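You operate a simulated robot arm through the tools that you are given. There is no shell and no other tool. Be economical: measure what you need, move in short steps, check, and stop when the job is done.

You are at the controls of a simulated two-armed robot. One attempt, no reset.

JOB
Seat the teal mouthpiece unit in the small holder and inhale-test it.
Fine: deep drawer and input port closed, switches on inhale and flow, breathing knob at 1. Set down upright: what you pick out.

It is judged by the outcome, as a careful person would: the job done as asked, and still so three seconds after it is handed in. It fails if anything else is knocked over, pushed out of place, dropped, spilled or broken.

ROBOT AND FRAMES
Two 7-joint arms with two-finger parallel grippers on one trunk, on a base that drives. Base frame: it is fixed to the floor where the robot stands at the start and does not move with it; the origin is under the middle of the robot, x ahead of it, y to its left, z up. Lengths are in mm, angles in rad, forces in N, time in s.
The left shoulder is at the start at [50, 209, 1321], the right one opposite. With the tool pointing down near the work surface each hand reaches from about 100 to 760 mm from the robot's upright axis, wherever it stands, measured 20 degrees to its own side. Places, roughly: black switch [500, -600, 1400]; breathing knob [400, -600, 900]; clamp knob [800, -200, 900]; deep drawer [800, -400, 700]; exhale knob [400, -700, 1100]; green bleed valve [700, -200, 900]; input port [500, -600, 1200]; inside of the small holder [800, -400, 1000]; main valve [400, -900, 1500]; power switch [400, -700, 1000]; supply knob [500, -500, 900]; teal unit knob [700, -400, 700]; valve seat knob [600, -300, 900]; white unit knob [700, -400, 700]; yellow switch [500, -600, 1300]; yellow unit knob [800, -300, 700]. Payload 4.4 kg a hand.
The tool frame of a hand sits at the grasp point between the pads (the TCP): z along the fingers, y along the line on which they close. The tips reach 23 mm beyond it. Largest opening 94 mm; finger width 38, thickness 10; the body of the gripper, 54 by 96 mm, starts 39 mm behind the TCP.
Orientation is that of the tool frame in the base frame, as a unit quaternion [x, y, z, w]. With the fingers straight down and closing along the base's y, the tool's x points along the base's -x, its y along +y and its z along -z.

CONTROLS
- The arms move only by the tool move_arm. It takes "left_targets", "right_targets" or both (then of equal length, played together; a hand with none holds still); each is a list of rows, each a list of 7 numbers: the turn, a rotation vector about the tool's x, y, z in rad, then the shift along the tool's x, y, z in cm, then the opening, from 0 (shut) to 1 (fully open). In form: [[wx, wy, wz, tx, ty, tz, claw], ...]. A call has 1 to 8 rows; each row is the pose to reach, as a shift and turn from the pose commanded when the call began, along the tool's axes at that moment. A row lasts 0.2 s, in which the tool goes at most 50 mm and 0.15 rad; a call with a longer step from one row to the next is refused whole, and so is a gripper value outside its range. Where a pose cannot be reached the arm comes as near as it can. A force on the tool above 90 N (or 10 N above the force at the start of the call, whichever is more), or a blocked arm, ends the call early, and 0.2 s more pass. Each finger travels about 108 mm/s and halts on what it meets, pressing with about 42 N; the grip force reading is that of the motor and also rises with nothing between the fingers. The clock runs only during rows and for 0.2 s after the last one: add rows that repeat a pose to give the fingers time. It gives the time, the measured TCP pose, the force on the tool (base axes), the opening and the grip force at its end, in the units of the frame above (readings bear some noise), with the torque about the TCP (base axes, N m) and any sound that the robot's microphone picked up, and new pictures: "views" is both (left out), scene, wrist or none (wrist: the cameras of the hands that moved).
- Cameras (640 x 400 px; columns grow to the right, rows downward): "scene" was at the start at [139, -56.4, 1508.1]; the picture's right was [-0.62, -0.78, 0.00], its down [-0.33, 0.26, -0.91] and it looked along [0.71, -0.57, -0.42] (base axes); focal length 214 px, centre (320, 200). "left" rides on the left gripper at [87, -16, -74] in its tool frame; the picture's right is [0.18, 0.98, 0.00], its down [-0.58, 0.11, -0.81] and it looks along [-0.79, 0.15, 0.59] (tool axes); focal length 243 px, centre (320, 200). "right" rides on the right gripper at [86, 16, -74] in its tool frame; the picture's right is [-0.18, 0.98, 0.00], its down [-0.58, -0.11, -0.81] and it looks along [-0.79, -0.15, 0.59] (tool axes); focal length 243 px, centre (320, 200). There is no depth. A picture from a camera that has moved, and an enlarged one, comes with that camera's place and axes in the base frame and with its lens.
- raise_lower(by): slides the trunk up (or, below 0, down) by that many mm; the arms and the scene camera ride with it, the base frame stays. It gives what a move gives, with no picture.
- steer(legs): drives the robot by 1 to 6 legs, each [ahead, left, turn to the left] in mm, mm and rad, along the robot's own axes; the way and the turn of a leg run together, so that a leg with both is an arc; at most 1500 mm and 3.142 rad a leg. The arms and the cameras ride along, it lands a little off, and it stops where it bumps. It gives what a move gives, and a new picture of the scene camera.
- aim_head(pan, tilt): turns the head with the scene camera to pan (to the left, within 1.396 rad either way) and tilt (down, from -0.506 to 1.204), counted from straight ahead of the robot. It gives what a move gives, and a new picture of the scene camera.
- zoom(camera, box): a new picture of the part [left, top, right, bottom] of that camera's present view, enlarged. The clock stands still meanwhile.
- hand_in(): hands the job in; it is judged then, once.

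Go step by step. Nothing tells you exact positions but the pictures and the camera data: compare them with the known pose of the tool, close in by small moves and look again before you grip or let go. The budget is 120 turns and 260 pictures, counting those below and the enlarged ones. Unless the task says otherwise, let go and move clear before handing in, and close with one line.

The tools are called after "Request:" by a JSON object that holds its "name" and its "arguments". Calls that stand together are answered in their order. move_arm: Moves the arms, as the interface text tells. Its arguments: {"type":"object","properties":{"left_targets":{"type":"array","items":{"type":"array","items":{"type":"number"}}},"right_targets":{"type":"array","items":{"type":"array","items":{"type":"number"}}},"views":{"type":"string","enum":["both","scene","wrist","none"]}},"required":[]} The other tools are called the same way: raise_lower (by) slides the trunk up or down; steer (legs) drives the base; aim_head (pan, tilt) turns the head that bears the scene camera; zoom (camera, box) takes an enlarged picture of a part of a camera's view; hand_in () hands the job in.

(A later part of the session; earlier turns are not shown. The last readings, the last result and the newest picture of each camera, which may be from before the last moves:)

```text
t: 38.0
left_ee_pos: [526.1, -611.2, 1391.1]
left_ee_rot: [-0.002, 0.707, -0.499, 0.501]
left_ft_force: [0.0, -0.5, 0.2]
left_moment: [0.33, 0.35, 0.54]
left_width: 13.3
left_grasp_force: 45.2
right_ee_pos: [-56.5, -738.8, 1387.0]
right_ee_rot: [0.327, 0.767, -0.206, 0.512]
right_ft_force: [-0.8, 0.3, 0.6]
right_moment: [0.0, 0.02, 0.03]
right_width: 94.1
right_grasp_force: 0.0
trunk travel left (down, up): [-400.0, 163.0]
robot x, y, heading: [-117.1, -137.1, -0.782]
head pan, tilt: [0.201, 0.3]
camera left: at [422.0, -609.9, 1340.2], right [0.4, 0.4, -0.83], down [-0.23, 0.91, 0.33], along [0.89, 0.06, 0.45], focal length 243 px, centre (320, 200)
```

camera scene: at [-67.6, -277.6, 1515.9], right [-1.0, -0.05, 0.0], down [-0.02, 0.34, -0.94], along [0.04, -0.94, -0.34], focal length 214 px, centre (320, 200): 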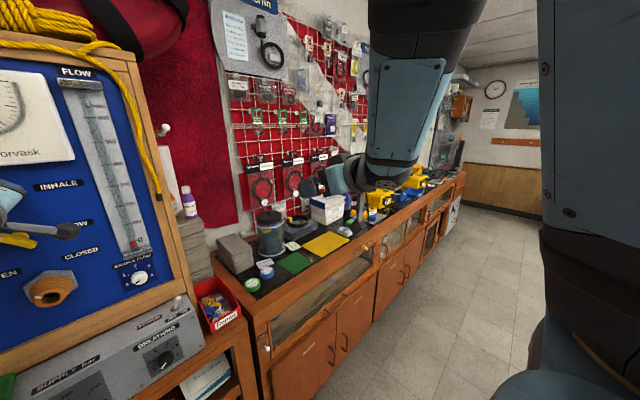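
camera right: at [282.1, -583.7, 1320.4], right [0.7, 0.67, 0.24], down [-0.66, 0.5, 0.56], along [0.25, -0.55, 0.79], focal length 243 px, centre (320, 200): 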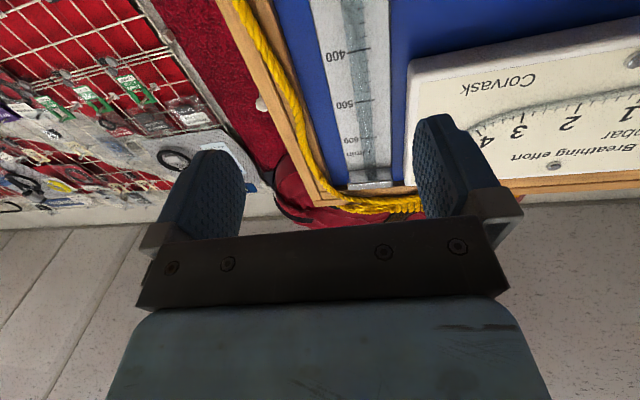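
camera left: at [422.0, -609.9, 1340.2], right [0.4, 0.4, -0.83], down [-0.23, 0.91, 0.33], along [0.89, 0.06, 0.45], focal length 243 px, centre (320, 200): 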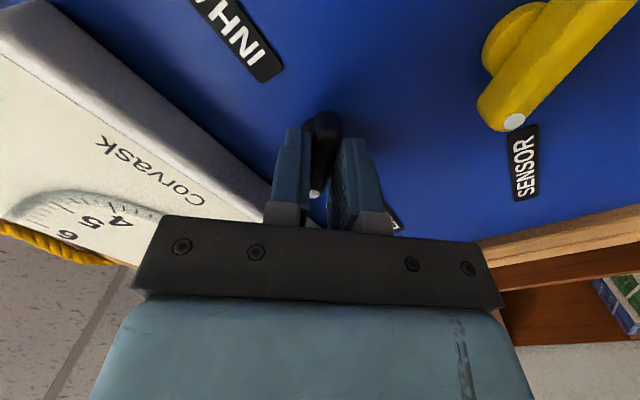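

The lever is gripped at 13 mm. Now I'll turn it clockwise toward INHALE.

Request:
{"name": "move_arm", "arguments": {"left_targets": [[0, 0, 0.13, 0, 0, 0, 0], [0, 0, 0.26, 0, 0, 0, 0], [0, 0, 0.39, 0, 0, 0, 0], [0, 0, 0.52, 0, 0, 0, 0], [0, 0, 0.65, 0, 0, 0, 0], [0, 0, 0.78, 0, 0, 0, 0]], "views": "wrist"}}

```text
t: 39.4
left_ee_pos: [528.6, -609.4, 1390.5]
left_ee_rot: [0.268, 0.655, -0.271, 0.653]
left_ft_force: [-0.6, -0.5, -0.8]
left_moment: [0.85, 0.97, 0.57]
left_width: 13.4
left_grasp_force: 45.3
right_ee_pos: [-55.7, -739.6, 1385.4]
right_ee_rot: [0.327, 0.768, -0.205, 0.512]
right_ft_force: [-0.2, 0.1, -0.5]
right_moment: [0.02, 0.04, -0.02]
right_width: 93.6
right_grasp_force: 0.0
trunk travel left (down, up): [-400.0, 163.0]
robot x, y, heading: [-119.9, -138.8, -0.784]
head pan, tilt: [0.201, 0.3]
camera left: at [462.2, -569.0, 1302.9], right [0.69, 0.7, -0.19], down [-0.49, 0.65, 0.58], along [0.53, -0.31, 0.79], focal length 243 px, centre (320, 200)
```

left: 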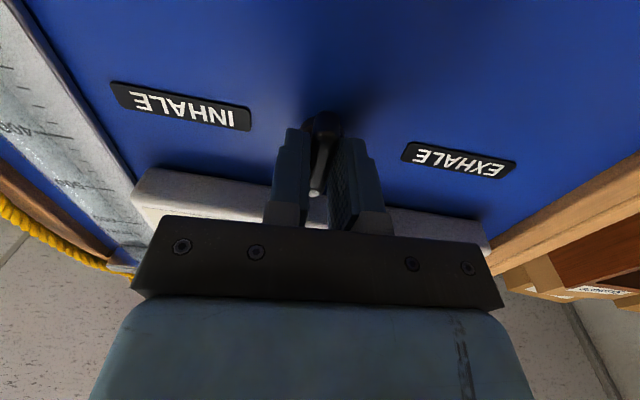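

It's vertical now and moving with me. I'll continue the other 45 degrees.

Request:
{"name": "move_arm", "arguments": {"left_targets": [[0, 0, 0.13, 0, 0, 0, 0], [0, 0, 0.26, 0, 0, 0, 0], [0, 0, 0.39, 0, 0, 0, 0], [0, 0, 0.52, 0, 0, 0, 0], [0, 0, 0.65, 0, 0, 0, 0], [0, 0, 0.78, 0, 0, 0, 0], [0, 0, 0.82, 0, 0, 0, 0]], "views": "wrist"}}

```text
t: 41.0
left_ee_pos: [527.5, -608.3, 1390.9]
left_ee_rot: [0.505, 0.494, 0.011, 0.708]
left_ft_force: [10.3, 0.8, 8.4]
left_moment: [-0.95, 0.95, 1.15]
left_width: 13.4
left_grasp_force: 45.0
right_ee_pos: [-55.3, -737.2, 1387.0]
right_ee_rot: [0.326, 0.768, -0.206, 0.512]
right_ft_force: [0.7, -0.9, -0.5]
right_moment: [0.02, -0.02, 0.01]
right_width: 94.2
right_grasp_force: 0.1
trunk travel left (down, up): [-400.0, 163.0]
robot x, y, heading: [-117.8, -140.1, -0.785]
head pan, tilt: [0.201, 0.3]
camera left: at [510.9, -519.5, 1318.3], right [0.57, 0.58, 0.59], down [-0.82, 0.32, 0.48], along [0.09, -0.75, 0.65], focal length 243 px, centre (320, 200)
```

left: 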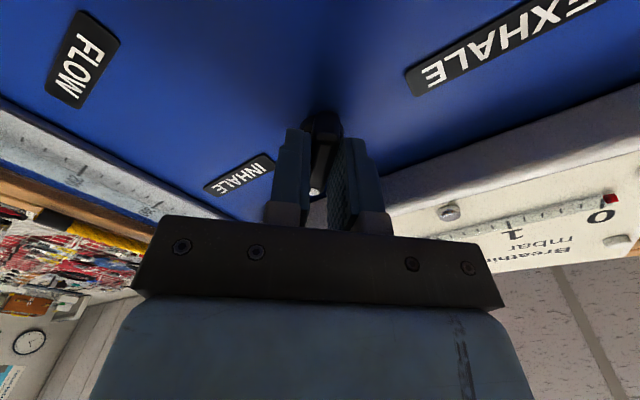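

The lever reads INHALE and I feel the stop. I'll release, back off, roll back and drop to the yellow switch.

Request:
{"name": "move_arm", "arguments": {"left_targets": [[0, 0, 0, 0, 0, 0, 0.3], [0, 0, 0, 0, 0, 0, 0.5], [0, 0, 0, 0, 0, -4, 0.6], [0, 0, -0.14, 0, 0, -7, 0.6], [0, 0, -0.28, 2.5, -2.5, -7, 0.6], [0, 0, -0.42, 5, -5, -7, 0.6], [0, 0, -0.56, 7, -6.3, -7, 0.6], [0, 0, -0.7, 7, -6.3, -7, 0.6]], "views": "none"}}

Request:
{"name": "move_arm", "arguments": {"left_targets": [[0, 0, -0.14, 0, 0, 0, 0.6], [0, 0, -0.28, 0, 0, 0, 0.6], [0, 0, -0.42, 0, 0, 0, 0.6], [0, 0, -0.56, 0, 0, 0, 0.6], [0, 0, -0.7, 0, 0, 0, 0.6], [0, 0, -0.84, 0, 0, 0, 0.6], [0, 0, -0.9, 0, 0, 0, 0.6]], "views": "both"}}

```text
t: 42.8
left_ee_pos: [482.1, -556.4, 1297.4]
left_ee_rot: [0.305, 0.638, -0.231, 0.668]
left_ft_force: [-1.1, -0.8, -0.4]
left_moment: [-0.01, 0.01, -0.01]
left_width: 56.3
left_grasp_force: 0.0
right_ee_pos: [-57.1, -740.7, 1387.2]
right_ee_rot: [0.328, 0.767, -0.205, 0.512]
right_ft_force: [0.3, 0.2, -0.3]
right_moment: [0.03, -0.01, 0.03]
right_width: 93.9
right_grasp_force: 0.0
trunk travel left (down, up): [-400.0, 163.0]
robot x, y, heading: [-118.1, -135.2, -0.782]
head pan, tilt: [0.201, 0.3]
```

```text
t: 44.6
left_ee_pos: [526.4, -524.8, 1285.8]
left_ee_rot: [0.01, 0.704, -0.455, 0.545]
left_ft_force: [-0.6, -1.3, -0.8]
left_moment: [0.01, 0.0, -0.03]
left_width: 56.4
left_grasp_force: 0.1
right_ee_pos: [-56.2, -739.9, 1385.4]
right_ee_rot: [0.329, 0.768, -0.204, 0.51]
right_ft_force: [-1.0, -0.2, 0.1]
right_moment: [0.0, -0.03, -0.01]
right_width: 94.3
right_grasp_force: 0.1
trunk travel left (down, up): [-400.0, 163.0]
robot x, y, heading: [-115.6, -140.8, -0.783]
head pan, tilt: [0.201, 0.3]
stopped in row 7 (left hand): the arm was blocked; the commanded pose is now the measured one
camera scene: at [-65.9, -277.8, 1519.9], right [-1.0, -0.07, 0.0], down [-0.02, 0.3, -0.95], along [0.06, -0.95, -0.3], focal length 214 px, centre (320, 200)
camera left: at [425.4, -527.7, 1226.5], right [0.43, 0.49, -0.76], down [-0.32, 0.87, 0.38], along [0.85, 0.08, 0.53], focal length 243 px, centre (320, 200)
```

scene: 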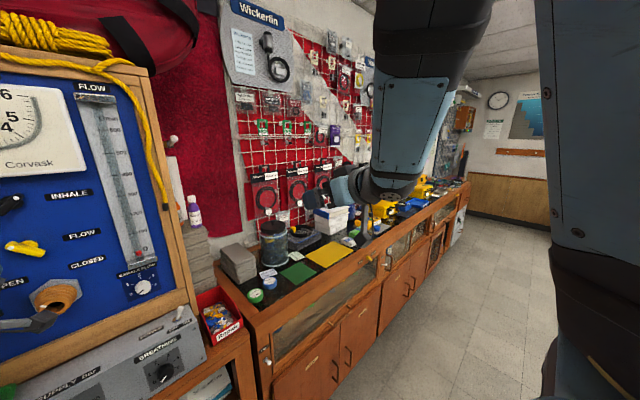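
left: 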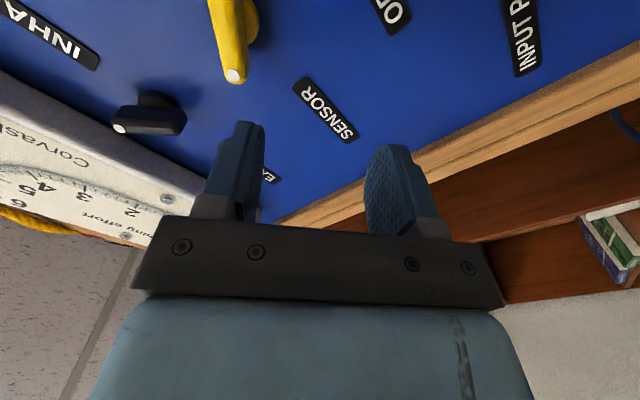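

The hand drifted left during the roll, likely from a joint limit; nothing looks disturbed. I'll nudge it back toward the yellow switch axis.

Request:
{"name": "move_arm", "arguments": {"left_targets": [[0.02, 0.02, 0, 0.5, -1, -0.75, 0.6], [0.04, 0.03, 0, 1.2, -2.4, -0.75, 0.6], [0.059, 0.048, 0, 2.4, -4.7, -0.75, 0.6]], "views": "wrist"}}

```text
t: 45.6
left_ee_pos: [522.9, -533.8, 1282.6]
left_ee_rot: [0.048, 0.702, -0.434, 0.562]
left_ft_force: [1.0, -0.4, 0.0]
left_moment: [0.0, 0.03, 0.0]
left_width: 56.4
left_grasp_force: 0.2
right_ee_pos: [-56.7, -740.0, 1385.7]
right_ee_rot: [0.328, 0.768, -0.203, 0.511]
right_ft_force: [0.5, 0.4, -0.2]
right_moment: [0.0, -0.01, 0.02]
right_width: 94.0
right_grasp_force: 0.0
trunk travel left (down, up): [-400.0, 163.0]
robot x, y, heading: [-122.5, -137.6, -0.78]
head pan, tilt: [0.201, 0.3]
stopped in row 3 (left hand): the arm was blocked; the commanded pose is now the measured one
camera left: at [426.1, -531.3, 1218.5], right [0.48, 0.53, -0.7], down [-0.33, 0.85, 0.41], along [0.81, 0.03, 0.58], focal length 243 px, centre (320, 200)
```

left: 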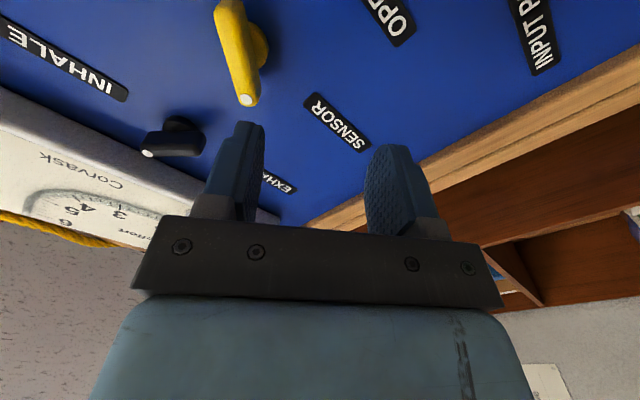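

Something limits the arm in this low, rolled pose. The same pose worked at the black switch height, so I'll lift back there and use the trunk to come down instead.

Request:
{"name": "move_arm", "arguments": {"left_targets": [[0, 0, 0.12, -1, -1.5, -1, 0.6], [0, 0, 0.25, -2.5, -3.5, -1, 0.6], [0.02, 0.01, 0.37, -4, -5.5, -1, 0.6], [0.04, 0.02, 0.5, -5.5, -7.8, -1, 0.6], [0.049, 0.033, 0.5, -6.6, -9.5, -1, 0.6], [0.049, 0.033, 0.5, -6.6, -9.5, -1, 0.6]], "views": "wrist"}}

```text
t: 47.0
left_ee_pos: [485.5, -557.0, 1389.2]
left_ee_rot: [0.242, 0.667, -0.3, 0.638]
left_ft_force: [0.4, -0.2, -0.4]
left_moment: [0.03, -0.01, -0.03]
left_width: 56.4
left_grasp_force: 0.1
right_ee_pos: [-56.3, -738.3, 1386.2]
right_ee_rot: [0.328, 0.767, -0.205, 0.513]
right_ft_force: [-0.3, -0.7, -0.3]
right_moment: [-0.01, -0.01, -0.01]
right_width: 94.0
right_grasp_force: 0.1
trunk travel left (down, up): [-400.0, 163.0]
robot x, y, heading: [-120.1, -135.5, -0.782]
head pan, tilt: [0.201, 0.3]
camera left: at [415.4, -522.2, 1304.3], right [0.68, 0.68, -0.27], down [-0.45, 0.68, 0.57], along [0.58, -0.27, 0.77], focal length 243 px, centre (320, 200)
```

left: 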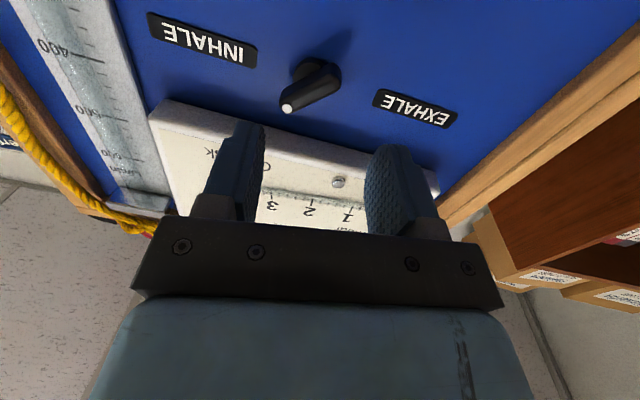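

The black switch now clearly points to INHALE. I'll lower the trunk 94 mm to the yellow switch height and roll to match its lever.

Request:
{"name": "raise_lower", "arguments": {"by": -93}}

Request:
{"name": "move_arm", "arguments": {"left_targets": [[0, 0, -0.14, 0, 0, 0, 0.6], [0, 0, -0.28, 0, 0, 0, 0.6], [0, 0, -0.42, 0, 0, 0, 0.6], [0, 0, -0.56, 0, 0, 0, 0.6], [0, 0, -0.68, 0, 0, 0, 0.6]], "views": "wrist"}}

```text
t: 48.3
left_ee_pos: [485.0, -557.3, 1296.5]
left_ee_rot: [0.242, 0.667, -0.301, 0.638]
left_ft_force: [-0.3, 0.5, 0.6]
left_moment: [0.02, 0.01, 0.0]
left_width: 56.4
left_grasp_force: 0.1
right_ee_pos: [-55.7, -740.1, 1294.0]
right_ee_rot: [0.328, 0.767, -0.205, 0.512]
right_ft_force: [-0.4, 0.3, 0.6]
right_moment: [0.0, -0.02, 0.01]
right_width: 94.0
right_grasp_force: 0.0
trunk travel left (down, up): [-307.0, 256.0]
robot x, y, heading: [-120.3, -138.3, -0.784]
head pan, tilt: [0.201, 0.3]
```

```text
t: 49.5
left_ee_pos: [507.1, -544.9, 1290.6]
left_ee_rot: [0.005, 0.709, -0.477, 0.52]
left_ft_force: [0.4, 1.0, -0.4]
left_moment: [0.0, 0.02, 0.03]
left_width: 56.4
left_grasp_force: 0.2
right_ee_pos: [-55.9, -739.4, 1294.4]
right_ee_rot: [0.328, 0.767, -0.205, 0.512]
right_ft_force: [0.1, 0.2, -0.7]
right_moment: [0.01, 0.03, 0.01]
right_width: 94.3
right_grasp_force: 0.0
trunk travel left (down, up): [-307.0, 256.0]
robot x, y, heading: [-124.3, -141.8, -0.778]
head pan, tilt: [0.201, 0.3]
camera left: at [402.8, -546.3, 1237.8], right [0.41, 0.45, -0.8], down [-0.27, 0.89, 0.36], along [0.87, 0.06, 0.49], focal length 243 px, centre (320, 200)
```

left: 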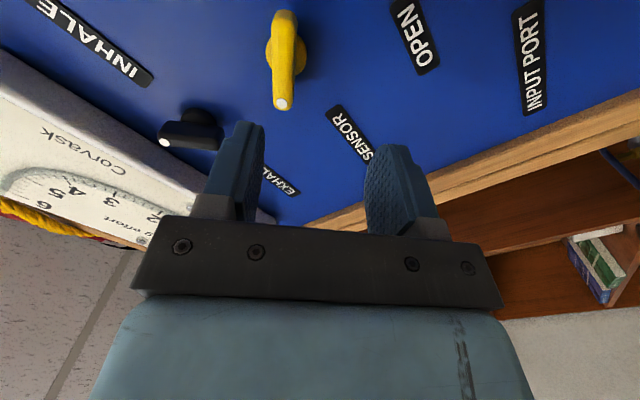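

It's much closer now, with the lever about 21 mm in tool x and -23 mm in tool y off centre. I'll correct that while advancing.

Request:
{"name": "move_arm", "arguments": {"left_targets": [[0, 0, 0, 0.7, -0.8, 0, 0.6], [0.01, 0.01, 0, 1.4, -1.6, 1, 0.6], [0.02, 0.02, 0, 2.1, -2.3, 2, 0.6], [0.02, 0.02, 0, 2.1, -2.3, 3.5, 0.6]], "views": "wrist"}}

```text
t: 50.5
left_ee_pos: [504.6, -595.3, 1292.1]
left_ee_rot: [0.015, 0.71, -0.487, 0.508]
left_ft_force: [0.1, 0.9, -0.5]
left_moment: [0.0, 0.01, -0.01]
left_width: 56.4
left_grasp_force: 0.1
right_ee_pos: [-55.8, -739.9, 1294.0]
right_ee_rot: [0.328, 0.768, -0.204, 0.511]
right_ft_force: [-0.1, 0.2, 0.1]
right_moment: [0.01, -0.01, 0.02]
right_width: 94.1
right_grasp_force: 0.0
trunk travel left (down, up): [-307.0, 256.0]
robot x, y, heading: [-122.1, -136.5, -0.786]
head pan, tilt: [0.201, 0.3]
camera left: at [400.7, -592.4, 1239.3], right [0.42, 0.43, -0.8], down [-0.23, 0.9, 0.36], along [0.88, 0.03, 0.48], focal length 243 px, centre (320, 200)
```

left: 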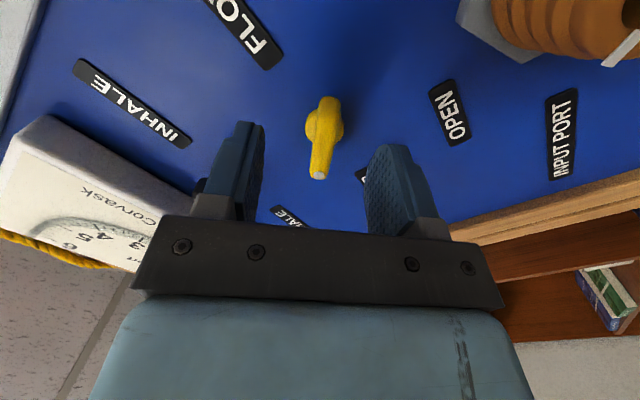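

The yellow lever is centred. I'll advance 25 mm, close on it, and start turning.

Request:
{"name": "move_arm", "arguments": {"left_targets": [[0, 0, 0, 0, 0, 1.3, 0.55], [0, 0, 0, 0, 0, 2.5, 0.45], [0, 0, 0, 0, 0, 2.5, 0.2], [0, 0, 0, 0, 0, 2.5, 0], [0, 0, 0, 0, 0, 2.5, 0]], "views": "wrist"}}

Request:
{"name": "move_arm", "arguments": {"left_targets": [[0, 0, 0.13, 0, 0, 0, 0], [0, 0, 0.26, 0, 0, 0, 0], [0, 0, 0.39, 0, 0, 0, 0], [0, 0, 0.52, 0, 0, 0, 0], [0, 0, 0.65, 0, 0, 0, 0], [0, 0, 0.78, 0, 0, 0, 0]], "views": "wrist"}}

```text
t: 51.7
left_ee_pos: [524.4, -611.2, 1290.1]
left_ee_rot: [0.011, 0.713, -0.491, 0.501]
left_ft_force: [-10.7, 35.0, -52.3]
left_moment: [0.46, 1.43, 0.84]
left_width: 13.5
left_grasp_force: 44.5
right_ee_pos: [-50.8, -737.3, 1292.4]
right_ee_rot: [0.326, 0.769, -0.205, 0.51]
right_ft_force: [0.3, 0.7, -0.1]
right_moment: [0.04, 0.02, 0.01]
right_width: 93.9
right_grasp_force: 0.0
trunk travel left (down, up): [-307.0, 256.0]
robot x, y, heading: [-118.3, -137.8, -0.78]
head pan, tilt: [0.201, 0.3]
camera left: at [420.3, -608.9, 1238.0], right [0.41, 0.42, -0.81], down [-0.22, 0.91, 0.36], along [0.89, 0.03, 0.46], focal length 243 px, centre (320, 200)
```

left: 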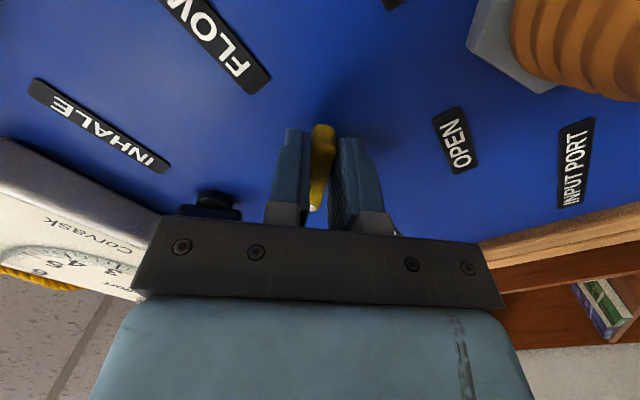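

```text
t: 53.1
left_ee_pos: [530.4, -605.1, 1288.1]
left_ee_rot: [0.273, 0.661, -0.271, 0.645]
left_ft_force: [48.8, 62.0, -38.8]
left_moment: [0.17, 1.28, 1.95]
left_width: 13.9
left_grasp_force: 44.6
right_ee_pos: [-39.8, -731.4, 1295.8]
right_ee_rot: [0.323, 0.771, -0.208, 0.509]
right_ft_force: [0.0, -0.8, -0.4]
right_moment: [0.0, -0.01, 0.03]
right_width: 93.8
right_grasp_force: 0.0
trunk travel left (down, up): [-307.0, 256.0]
robot x, y, heading: [-118.9, -138.5, -0.777]
head pan, tilt: [0.201, 0.3]
camera left: at [464.9, -564.0, 1202.7], right [0.69, 0.69, -0.19], down [-0.48, 0.64, 0.6], along [0.54, -0.32, 0.78], focal length 243 px, centre (320, 200)
```

left: 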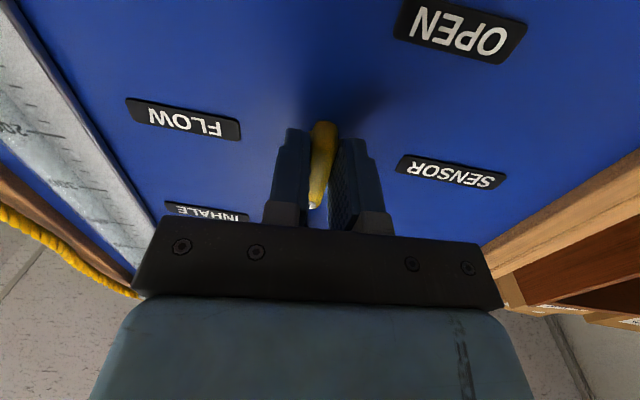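

The lever has turned halfway, but side force has built up. I'll relieve it by shifting the hand left and down a little.

Request:
{"name": "move_arm", "arguments": {"left_targets": [[0, 0, 0, 0.2, 0.4, 0, 0], [0, 0, 0, 0.5, 0.9, 0, 0]], "views": "none"}}

```text
t: 53.7
left_ee_pos: [531.5, -605.4, 1289.8]
left_ee_rot: [0.274, 0.656, -0.276, 0.647]
left_ft_force: [54.9, 32.8, -11.3]
left_moment: [0.54, 1.43, 1.56]
left_width: 13.9
left_grasp_force: 44.7
right_ee_pos: [-43.9, -734.5, 1295.1]
right_ee_rot: [0.325, 0.77, -0.207, 0.508]
right_ft_force: [-1.0, 0.4, 0.0]
right_moment: [0.0, 0.02, -0.02]
right_width: 94.1
right_grasp_force: 0.1
trunk travel left (down, up): [-307.0, 256.0]
robot x, y, heading: [-121.7, -137.9, -0.782]
head pan, tilt: [0.201, 0.3]
```

Request:
{"name": "move_arm", "arguments": {"left_targets": [[0, 0, 0, 0.1, 0.5, 0.1, 0], [0, 0, 0, 0.2, 1.2, 0.3, 0], [0, 0, 0, 0.2, 1.6, 0.3, 0]], "views": "wrist"}}

```text
t: 54.5
left_ee_pos: [531.5, -606.2, 1288.6]
left_ee_rot: [0.281, 0.651, -0.279, 0.647]
left_ft_force: [29.9, 14.3, -3.3]
left_moment: [-0.04, 0.4, 1.23]
left_width: 14.0
left_grasp_force: 45.0
right_ee_pos: [-51.6, -736.3, 1294.5]
right_ee_rot: [0.328, 0.768, -0.207, 0.509]
right_ft_force: [-0.1, -0.1, 0.2]
right_moment: [-0.03, -0.04, 0.02]
right_width: 94.2
right_grasp_force: 0.1
trunk travel left (down, up): [-307.0, 256.0]
robot x, y, heading: [-119.0, -138.6, -0.779]
head pan, tilt: [0.201, 0.3]
camera left: at [467.4, -562.3, 1201.6], right [0.71, 0.67, -0.18], down [-0.47, 0.66, 0.59], along [0.52, -0.33, 0.79], focal length 243 px, centre (320, 200)
```

left: 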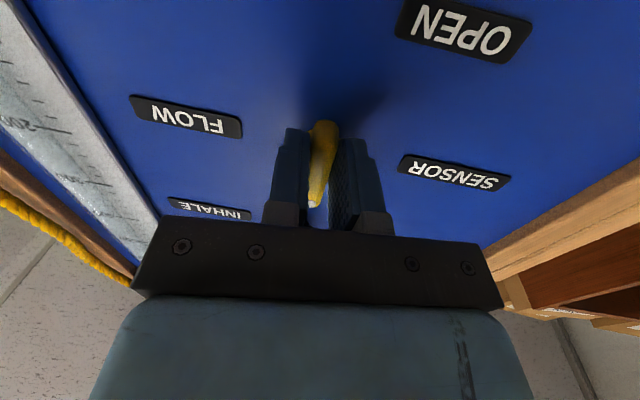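

The force has eased and the lever is half-turned. I'll finish the turn to FLOW.

Request:
{"name": "move_arm", "arguments": {"left_targets": [[0, 0, 0.13, 0, 0.4, 0, 0], [0, 0, 0.26, 0, 0.8, 0, 0], [0, 0, 0.39, 0, 0.8, 0, 0], [0, 0, 0.52, 0, 0.8, 0, 0], [0, 0, 0.65, 0, 0.8, 0, 0], [0, 0, 0.78, 0, 0.8, 0, 0], [0, 0, 0.84, 0, 0.8, 0, 0]], "views": "wrist"}}

```text
t: 56.1
left_ee_pos: [534.5, -599.0, 1291.5]
left_ee_rot: [0.522, 0.479, 0.01, 0.706]
left_ft_force: [22.7, 5.9, 15.1]
left_moment: [-1.75, 0.8, 0.8]
left_width: 14.5
left_grasp_force: 45.2
right_ee_pos: [-54.0, -736.5, 1295.5]
right_ee_rot: [0.327, 0.768, -0.206, 0.512]
right_ft_force: [-0.4, -0.8, 0.2]
right_moment: [-0.03, -0.02, 0.0]
right_width: 93.9
right_grasp_force: 0.1
trunk travel left (down, up): [-307.0, 256.0]
robot x, y, heading: [-116.6, -141.9, -0.779]
head pan, tilt: [0.201, 0.3]
camera left: at [521.9, -508.6, 1221.4], right [0.58, 0.54, 0.61], down [-0.82, 0.34, 0.47], along [0.05, -0.77, 0.64], focal length 243 px, centre (320, 200)
```

left: 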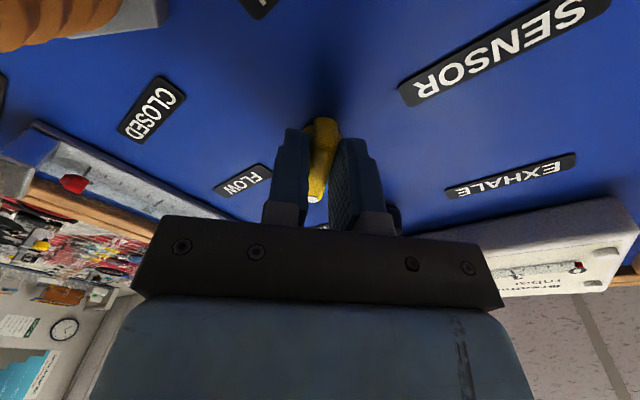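

The yellow lever now points to FLOW, at its stop. I'll release, back off 11 cm, roll to neutral and lower the trunk to the input port.

Request:
{"name": "move_arm", "arguments": {"left_targets": [[0, 0, 0, 0, 0, 0, 0.3], [0, 0, 0, 0, 0, 0, 0.5], [0, 0, 0, 0, 0, -4, 0.7], [0, 0, -0.14, 0, 0, -8, 1], [0, 0, -0.28, 0, 0, -11, 1], [0, 0, -0.42, 0, 0, -11, 1], [0, 0, -0.56, 0, 0, -11, 1], [0, 0, -0.7, 0, 0, -11, 1]], "views": "none"}}

Request:
{"name": "raise_lower", "arguments": {"by": -120}}

Request:
{"name": "zoom", "arguments": {"camera": "left", "box": [0, 0, 640, 400]}}

```text
t: 57.9
left_ee_pos: [455.0, -521.3, 1290.4]
left_ee_rot: [0.329, 0.629, -0.231, 0.665]
left_ft_force: [-0.6, -0.1, 1.1]
left_moment: [0.05, 0.02, -0.01]
left_width: 94.0
left_grasp_force: 0.0
right_ee_pos: [-56.9, -739.5, 1293.9]
right_ee_rot: [0.328, 0.767, -0.205, 0.512]
right_ft_force: [-0.2, -0.7, -1.5]
right_moment: [-0.04, 0.03, 0.0]
right_width: 94.1
right_grasp_force: 0.1
trunk travel left (down, up): [-307.0, 256.0]
robot x, y, heading: [-120.5, -138.3, -0.777]
head pan, tilt: [0.201, 0.3]
```

```text
t: 59.4
left_ee_pos: [456.2, -522.8, 1171.0]
left_ee_rot: [0.328, 0.629, -0.231, 0.666]
left_ft_force: [0.2, 0.2, 1.1]
left_moment: [-0.02, -0.01, -0.03]
left_width: 94.0
left_grasp_force: 0.0
right_ee_pos: [-56.2, -738.9, 1174.0]
right_ee_rot: [0.328, 0.767, -0.205, 0.512]
right_ft_force: [-0.1, -0.7, -0.7]
right_moment: [0.0, -0.01, -0.04]
right_width: 93.5
right_grasp_force: 0.0
trunk travel left (down, up): [-187.0, 376.0]
robot x, y, heading: [-121.7, -138.1, -0.774]
head pan, tilt: [0.201, 0.3]
```

```text
1.00 times, centred on (320, 200) of left (not enlarged: the box is as wide or as high as the picture)
camera zoom: at [401.5, -470.5, 1082.7], right [0.73, 0.69, -0.04], down [-0.53, 0.6, 0.6], along [0.43, -0.41, 0.8], focal length 243 px, centre (320, 200)
```

zoom: 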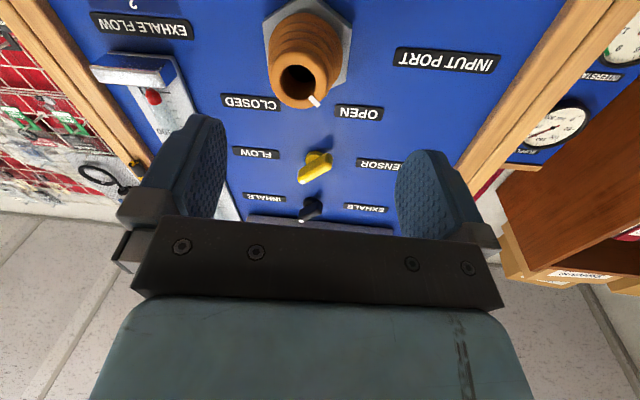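

The mark points at OPEN. The port face is at roughly [517, -607, 1177]. I'll advance 8 cm with the offset corrected and check.

Request:
{"name": "move_arm", "arguments": {"left_targets": [[0, 0, 0, -0.4, -0.6, 3, 1], [-0.03, 0, 0, -0.9, -1.3, 6, 1], [-0.03, 0, 0, -0.9, -1.3, 8, 1]], "views": "wrist"}}

```text
t: 60.2
left_ee_pos: [501.9, -592.6, 1178.1]
left_ee_rot: [0.318, 0.633, -0.222, 0.67]
left_ft_force: [0.6, -0.4, 0.3]
left_moment: [0.01, 0.0, 0.03]
left_width: 93.9
left_grasp_force: 0.0
right_ee_pos: [-55.9, -739.9, 1173.2]
right_ee_rot: [0.328, 0.768, -0.205, 0.511]
right_ft_force: [0.5, -0.7, 0.2]
right_moment: [-0.01, 0.0, 0.0]
right_width: 93.7
right_grasp_force: 0.1
trunk travel left (down, up): [-187.0, 376.0]
robot x, y, heading: [-117.3, -137.6, -0.786]
head pan, tilt: [0.201, 0.3]
camera left: at [445.7, -542.5, 1088.8], right [0.71, 0.71, -0.04], down [-0.55, 0.58, 0.59], along [0.44, -0.4, 0.8], focal length 243 px, centre (320, 200)
```

left: 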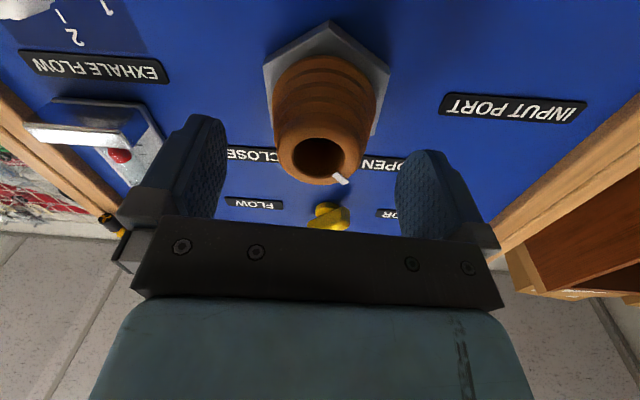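

The port knob sits between the fingers. I'll advance 20 mm and grip it.

Request:
{"name": "move_arm", "arguments": {"left_targets": [[0, 0, 0, 0.2, 0, 1, 1], [0, 0, 0, 0.3, 0, 2, 0.9], [0, 0, 0, 0.3, 0, 2, 0.6], [0, 0, 0, 0.3, 0, 2, 0.4], [0, 0, 0, 0.3, 0, 2, 0.2], [0, 0, 0, 0.3, 0, 2, 0.2]], "views": "wrist"}}

```text
t: 61.6
left_ee_pos: [515.6, -604.5, 1174.0]
left_ee_rot: [0.317, 0.633, -0.221, 0.671]
left_ft_force: [6.3, -0.3, 3.0]
left_moment: [-0.04, -0.07, 0.32]
left_width: 54.1
left_grasp_force: 45.1
right_ee_pos: [-55.5, -739.0, 1173.3]
right_ee_rot: [0.327, 0.767, -0.205, 0.512]
right_ft_force: [0.3, -0.5, 0.1]
right_moment: [-0.02, 0.0, 0.03]
right_width: 94.2
right_grasp_force: 0.0
trunk travel left (down, up): [-187.0, 376.0]
robot x, y, heading: [-122.6, -134.9, -0.777]
head pan, tilt: [0.201, 0.3]
camera left: at [460.2, -555.2, 1085.3], right [0.71, 0.71, -0.04], down [-0.55, 0.58, 0.59], along [0.44, -0.4, 0.8], focal length 243 px, centre (320, 200)
```

left: 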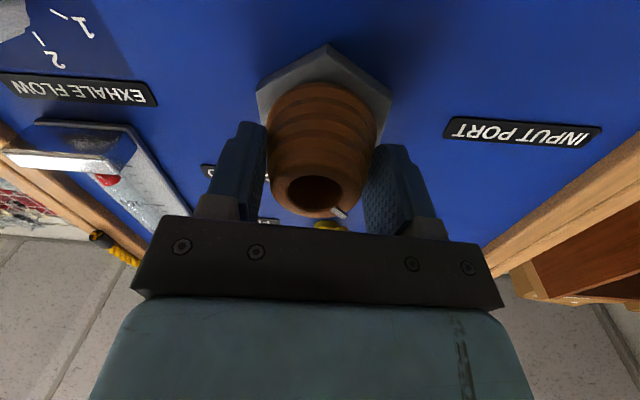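

It's gripped at 54 mm. I'll turn clockwise toward CLOSED in two steps.

Request:
{"name": "move_arm", "arguments": {"left_targets": [[0, 0, 0.13, 0, 0, 0, 0.2], [0, 0, 0.26, 0, 0, 0, 0.2], [0, 0, 0.39, 0, 0, 0, 0.2], [0, 0, 0.52, 0, 0, 0, 0.2], [0, 0, 0.65, 0, 0, 0, 0.2], [0, 0, 0.78, 0, 0, 0, 0.2]], "views": "wrist"}}

```text
t: 63.0
left_ee_pos: [516.3, -606.1, 1173.9]
left_ee_rot: [0.536, 0.463, 0.05, 0.704]
left_ft_force: [7.3, -4.6, 5.2]
left_moment: [0.35, 0.41, -0.46]
left_width: 53.9
left_grasp_force: 44.8
right_ee_pos: [-54.5, -740.6, 1173.9]
right_ee_rot: [0.327, 0.768, -0.204, 0.512]
right_ft_force: [1.2, -0.2, 0.6]
right_moment: [-0.03, -0.01, -0.04]
right_width: 93.9
right_grasp_force: 0.1
trunk travel left (down, up): [-187.0, 376.0]
robot x, y, heading: [-118.1, -140.8, -0.784]
head pan, tilt: [0.201, 0.3]
camera left: at [504.1, -510.8, 1108.2], right [0.52, 0.52, 0.68], down [-0.85, 0.29, 0.44], along [0.03, -0.81, 0.59], focal length 243 px, centre (320, 200)
```

left: 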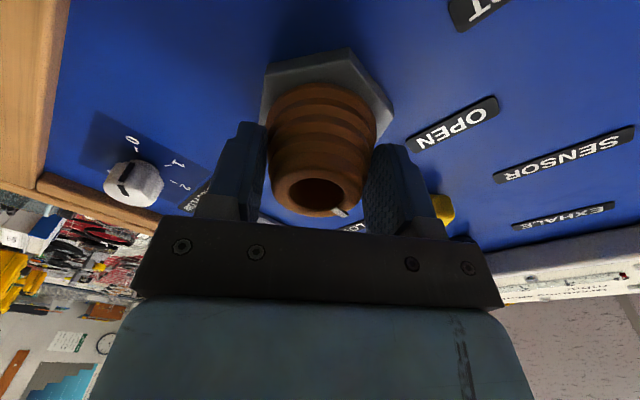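

Request:
{"name": "move_arm", "arguments": {"left_targets": [[0, 0, 0.13, 0, 0, 0, 0.2], [0, 0, 0.26, 0, 0, 0, 0.2], [0, 0, 0.39, 0, 0, 0, 0.2], [0, 0, 0.52, 0, 0, 0, 0.2], [0, 0, 0.65, 0, 0, 0, 0.2], [0, 0, 0.78, 0, 0, 0, 0.2]], "views": "wrist"}}

```text
t: 64.4
left_ee_pos: [514.3, -605.2, 1173.4]
left_ee_rot: [0.672, 0.224, 0.315, 0.631]
left_ft_force: [-4.3, 2.1, -6.7]
left_moment: [0.75, 0.83, -0.23]
left_width: 53.6
left_grasp_force: 45.2
right_ee_pos: [-56.1, -740.1, 1173.4]
right_ee_rot: [0.327, 0.768, -0.204, 0.512]
right_ft_force: [-0.2, -0.2, 0.6]
right_moment: [-0.01, -0.02, -0.02]
right_width: 94.0
right_grasp_force: 0.0
trunk travel left (down, up): [-187.0, 376.0]
robot x, y, heading: [-118.8, -139.8, -0.784]
head pan, tilt: [0.201, 0.3]
camera left: at [523.2, -490.3, 1168.3], right [0.04, 0.03, 1.0], down [-0.99, 0.15, 0.03], along [-0.15, -0.99, 0.03], focal length 243 px, centre (320, 200)
```

left: 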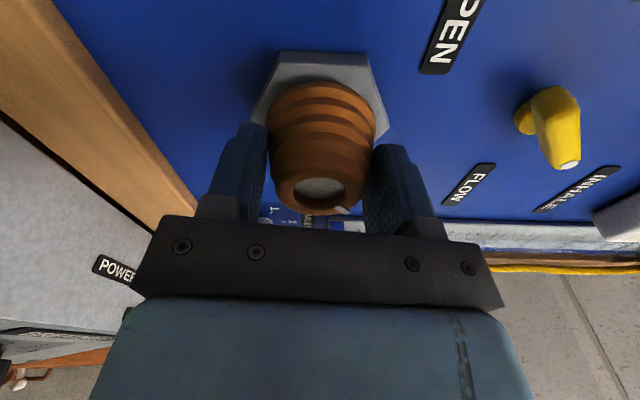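

The bore now shows filled, so the port is closed. I'll release, back off, roll to neutral, lower the trunk, and shift right to the breathing knob.

Request:
{"name": "move_arm", "arguments": {"left_targets": [[0, 0, 0, 0, 0, 0, 0.6], [0, 0, 0, 0, 0, 0, 0.9], [0, 0, 0, 0, 0, -4, 1], [0, 0, -0.14, 0, 0, -8, 1], [0, 0, -0.28, 0, 0, -12, 1], [0, 0, -0.42, 0, 0, -16, 1], [0, 0, -0.56, 0, 0, -18, 1], [0, 0, -0.7, 0, 0, -18, 1]], "views": "wrist"}}

Request:
{"name": "move_arm", "arguments": {"left_targets": [[0, 0, -0.14, 0, 0, 0, 1], [0, 0, -0.28, 0, 0, 0, 1], [0, 0, -0.42, 0, 0, 0, 1], [0, 0, -0.56, 0, 0, 0, 1], [0, 0, -0.7, 0, 0, 0, 1], [0, 0, -0.84, 0, 0, 0, 1]], "views": "wrist"}}

Request:
{"name": "raise_lower", "arguments": {"by": -180}}

Request:
{"name": "steer", "arguments": {"legs": [[0, -138, 0]]}}

```text
t: 66.2
left_ee_pos: [386.4, -477.0, 1174.4]
left_ee_rot: [0.552, 0.443, 0.077, 0.702]
left_ft_force: [-0.5, -0.2, 0.4]
left_moment: [-0.01, -0.01, -0.02]
left_width: 94.1
left_grasp_force: 0.0
right_ee_pos: [-55.1, -739.8, 1173.1]
right_ee_rot: [0.327, 0.767, -0.204, 0.513]
right_ft_force: [0.8, -0.2, 0.3]
right_moment: [0.0, 0.01, -0.01]
right_width: 94.1
right_grasp_force: 0.1
trunk travel left (down, up): [-187.0, 376.0]
robot x, y, heading: [-118.3, -137.0, -0.782]
head pan, tilt: [0.201, 0.3]
camera left: at [379.0, -379.3, 1114.1], right [0.48, 0.48, 0.73], down [-0.88, 0.26, 0.41], along [0.0, -0.84, 0.55], focal length 243 px, centre (320, 200)
```

left: 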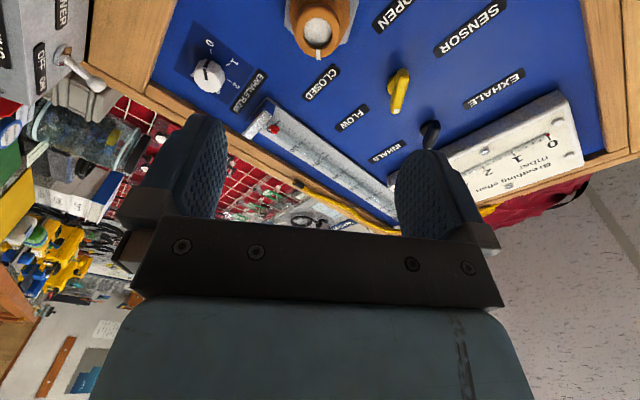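

```text
t: 67.6
left_ee_pos: [387.3, -476.6, 1173.1]
left_ee_rot: [0.324, 0.629, -0.215, 0.673]
left_ft_force: [0.6, 0.5, -0.8]
left_moment: [0.01, 0.0, -0.02]
left_width: 93.9
left_grasp_force: 0.1
right_ee_pos: [-57.5, -739.4, 1173.8]
right_ee_rot: [0.328, 0.767, -0.205, 0.512]
right_ft_force: [-0.3, 0.3, 0.5]
right_moment: [-0.01, 0.03, 0.02]
right_width: 94.1
right_grasp_force: 0.0
trunk travel left (down, up): [-187.0, 376.0]
robot x, y, heading: [-119.8, -141.2, -0.782]
head pan, tilt: [0.201, 0.3]
camera left: at [332.8, -425.8, 1086.1], right [0.71, 0.71, -0.02], down [-0.56, 0.58, 0.59], along [0.43, -0.41, 0.8], focal length 243 px, centre (320, 200)
```

left: 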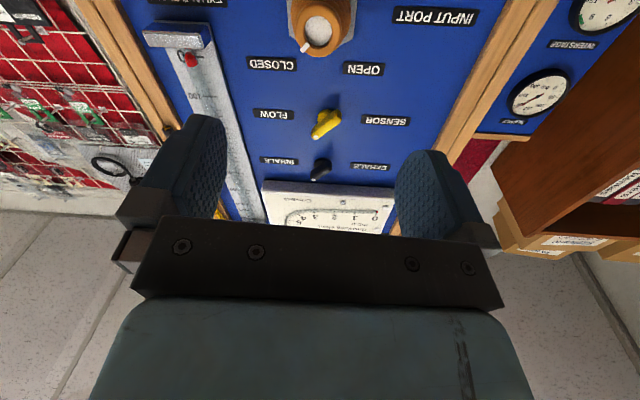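

```text
t: 69.6
left_ee_pos: [380.2, -474.5, 1016.0]
left_ee_rot: [0.322, 0.619, -0.216, 0.683]
left_ft_force: [-0.5, -0.4, -0.3]
left_moment: [0.02, -0.01, 0.03]
left_width: 93.9
left_grasp_force: 0.1
right_ee_pos: [-62.5, -738.0, 999.5]
right_ee_rot: [0.329, 0.765, -0.204, 0.515]
right_ft_force: [-0.3, -0.9, 0.1]
right_moment: [-0.01, -0.02, -0.01]
right_width: 94.2
right_grasp_force: 0.1
trunk travel left (down, up): [-7.0, 556.0]
robot x, y, heading: [-115.2, -139.0, -0.782]
head pan, tilt: [0.201, 0.3]
```

```text
t: 71.5
left_ee_pos: [282.7, -576.4, 1015.2]
left_ee_rot: [0.323, 0.619, -0.217, 0.682]
left_ft_force: [-1.1, 0.1, -0.2]
left_moment: [0.0, -0.02, -0.02]
left_width: 93.9
left_grasp_force: 0.2
right_ee_pos: [-162.2, -839.2, 996.3]
right_ee_rot: [0.33, 0.765, -0.204, 0.515]
right_ft_force: [1.3, 0.0, -0.9]
right_moment: [0.02, 0.0, -0.01]
right_width: 94.2
right_grasp_force: 0.1
trunk travel left (down, up): [-7.0, 556.0]
robot x, y, heading: [-218.7, -238.9, -0.783]
head pan, tilt: [0.201, 0.3]
camera scene: at [-170.5, -377.5, 1133.9], right [-1.0, -0.07, -0.01], down [-0.01, 0.27, -0.96], along [0.07, -0.96, -0.27], focal length 214 px, centre (320, 200)
```

scene: 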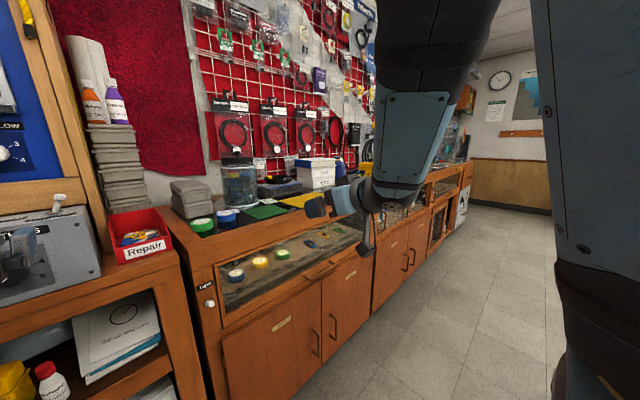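

The left hand ended about 20 mm higher than expected and slightly pitched, so something is pressing. I'll raise the trunk a bit to relieve it and look around.

Request:
{"name": "raise_lower", "arguments": {"by": 60}}

Request:
{"name": "zoom", "arguments": {"camera": "left", "box": [0, 0, 640, 400]}}

Request:
{"name": "aim_head", "arguments": {"pan": 0.9, "tilt": 0.7}}

```text
t: 72.5
left_ee_pos: [287.4, -576.9, 1068.0]
left_ee_rot: [0.323, 0.621, -0.218, 0.68]
left_ft_force: [0.7, -0.3, -0.1]
left_moment: [0.04, 0.01, 0.0]
left_width: 94.0
left_grasp_force: 0.0
right_ee_pos: [-156.4, -839.6, 1052.2]
right_ee_rot: [0.33, 0.767, -0.205, 0.511]
right_ft_force: [1.4, 0.1, -0.6]
right_moment: [0.01, -0.01, 0.01]
right_width: 93.9
right_grasp_force: 0.0
trunk travel left (down, up): [-67.0, 496.0]
robot x, y, heading: [-219.6, -238.9, -0.789]
head pan, tilt: [0.201, 0.3]
```

```text
1.00 times, centred on (320, 200) of left (not enlarged: the box is as wide or as high as the picture)
camera zoom: at [234.0, -526.7, 976.7], right [0.71, 0.7, -0.02], down [-0.57, 0.59, 0.58], along [0.42, -0.4, 0.82], focal length 243 px, centre (320, 200)
```

zoom: 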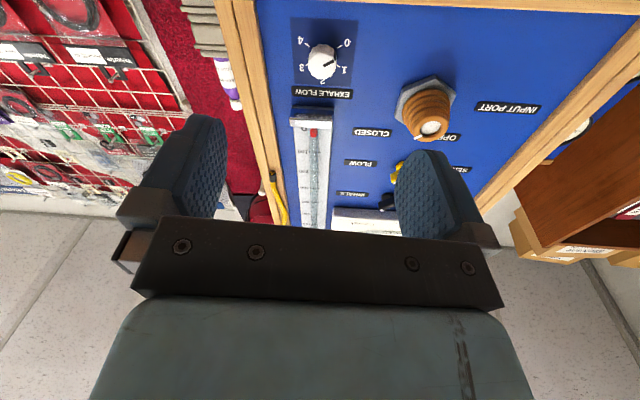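

```text
t: 73.6
left_ee_pos: [287.0, -577.0, 1067.2]
left_ee_rot: [0.322, 0.621, -0.218, 0.68]
left_ft_force: [0.4, 0.6, 0.5]
left_moment: [0.0, -0.01, -0.01]
left_width: 93.7
left_grasp_force: 0.0
right_ee_pos: [-155.7, -837.7, 1052.5]
right_ee_rot: [0.329, 0.767, -0.206, 0.511]
right_ft_force: [-1.1, -0.4, -0.6]
right_moment: [0.0, -0.01, 0.02]
right_width: 94.0
right_grasp_force: 0.0
trunk travel left (down, up): [-67.0, 496.0]
robot x, y, heading: [-214.5, -236.7, -0.781]
head pan, tilt: [0.901, 0.7]
camera scene: at [-168.3, -370.7, 1155.9], right [-1.0, -0.03, 0.0], down [-0.02, 0.6, -0.8], along [0.02, -0.8, -0.6], focal length 214 px, centre (320, 200)
```

scene: 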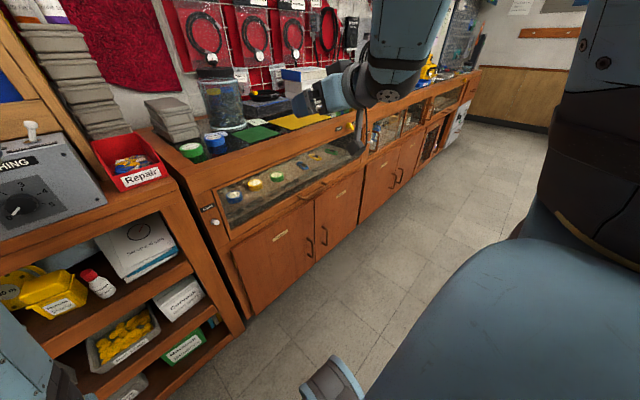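

The breathing dial is in view at the left edge, so I'll enlarge it.

Request:
{"name": "zoom", "arguments": {"camera": "scene", "box": [0, 110, 128, 240]}}

```text
3.08 times, centred on (64, 175) of scene
camera zoom: at [-168.3, -370.7, 1155.9], right [-1.0, -0.03, 0.0], down [-0.02, 0.6, -0.8], along [0.02, -0.8, -0.6], focal length 660 px, centre (1108, 277)
```

zoom: 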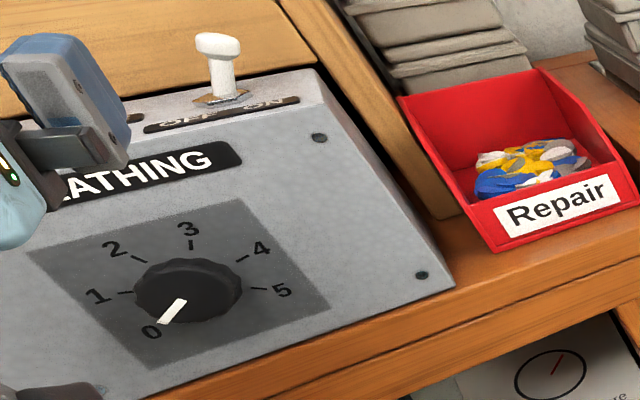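

The breathing pointer is at 0, so it needs about 54 degrees clockwise to reach 1. I'll lower the hand to the knob's height.

Request:
{"name": "move_arm", "arguments": {"left_targets": [[0, 0, -0.04, 3, -0.5, 0, 1], [0, 0, -0.08, 6, -1, 0, 1], [0, 0, -0.12, 9, -1.5, 0, 0.9], [0, 0, -0.17, 12, -2, 0, 0.8], [0, 0, -0.17, 13.5, -2.3, 0, 0.8]], "views": "both"}}

```text
t: 74.5
left_ee_pos: [277.4, -564.5, 1088.5]
left_ee_rot: [0.252, 0.568, -0.282, 0.731]
left_ft_force: [-2.4, 3.2, -1.0]
left_moment: [0.0, -0.05, -0.05]
left_width: 75.1
left_grasp_force: 0.1
right_ee_pos: [-167.6, -830.8, 1063.0]
right_ee_rot: [0.327, 0.763, -0.206, 0.518]
right_ft_force: [0.0, -1.2, 0.2]
right_moment: [0.03, 0.01, 0.0]
right_width: 94.0
right_grasp_force: 0.1
trunk travel left (down, up): [-67.0, 496.0]
robot x, y, heading: [-217.7, -240.2, -0.783]
head pan, tilt: [0.901, 0.7]
stopped in row 4 (left hand): the arm was blocked; the commanded pose is now the measured one
camera scene: at [-178.7, -361.1, 1159.6], right [-1.0, -0.04, -0.01], down [-0.01, 0.61, -0.79], along [0.04, -0.79, -0.61], focal length 214 px, centre (320, 200)
camera left: at [230.9, -536.4, 985.5], right [0.72, 0.68, -0.13], down [-0.59, 0.71, 0.39], along [0.36, -0.2, 0.91], focal length 243 px, centre (320, 200)
```

scene: 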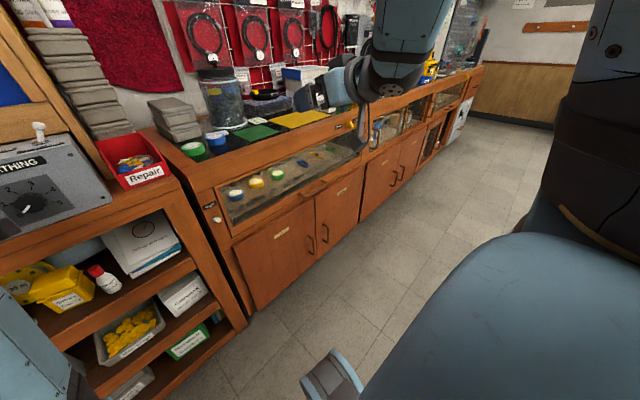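
left: 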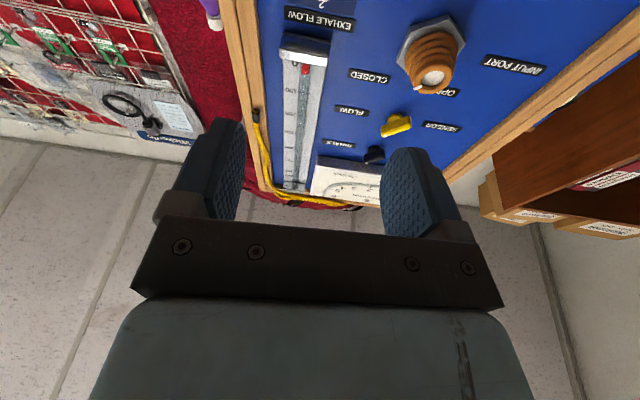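

The arm is cramped because the trunk is too low relative to the hand. I'll raise the trunk back up and reach down instead.

Request:
{"name": "raise_lower", "arguments": {"by": 280}}

Request:
{"name": "aim_head", "arguments": {"pan": 0.5, "tilt": 0.7}}

```text
t: 77.3
left_ee_pos: [287.1, -572.8, 1350.2]
left_ee_rot: [0.255, 0.576, -0.279, 0.724]
left_ft_force: [0.4, 0.1, -0.7]
left_moment: [0.0, -0.01, -0.01]
left_width: 75.2
left_grasp_force: 0.1
right_ee_pos: [-157.0, -839.5, 1333.8]
right_ee_rot: [0.329, 0.767, -0.206, 0.511]
right_ft_force: [-0.5, 0.4, 0.3]
right_moment: [0.02, 0.01, -0.01]
right_width: 94.0
right_grasp_force: 0.0
trunk travel left (down, up): [-347.0, 216.0]
robot x, y, heading: [-216.8, -235.6, -0.783]
head pan, tilt: [0.901, 0.7]
```

```text
t: 78.2
left_ee_pos: [286.4, -572.3, 1349.2]
left_ee_rot: [0.255, 0.576, -0.279, 0.725]
left_ft_force: [0.0, 0.0, 0.0]
left_moment: [0.02, -0.01, -0.01]
left_width: 75.3
left_grasp_force: 0.1
right_ee_pos: [-155.9, -839.3, 1332.7]
right_ee_rot: [0.329, 0.767, -0.206, 0.511]
right_ft_force: [-0.3, -0.2, -0.2]
right_moment: [0.05, -0.03, 0.01]
right_width: 93.9
right_grasp_force: 0.1
trunk travel left (down, up): [-347.0, 216.0]
robot x, y, heading: [-221.1, -238.6, -0.784]
head pan, tilt: [0.499, 0.7]
camera scene: at [-167.9, -369.6, 1433.3], right [-1.0, -0.04, 0.0], down [-0.02, 0.62, -0.78], along [0.03, -0.78, -0.62], focal length 214 px, centre (320, 200)
```

scene: 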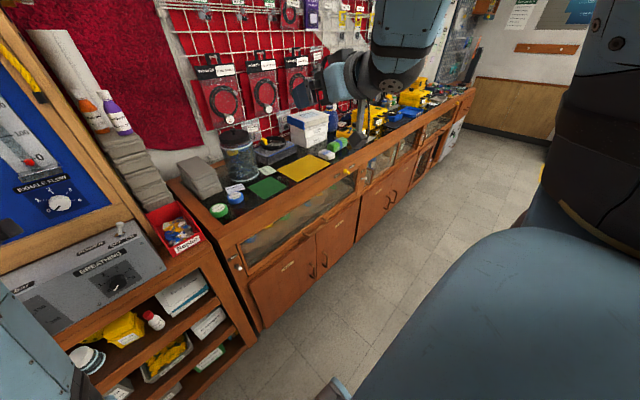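

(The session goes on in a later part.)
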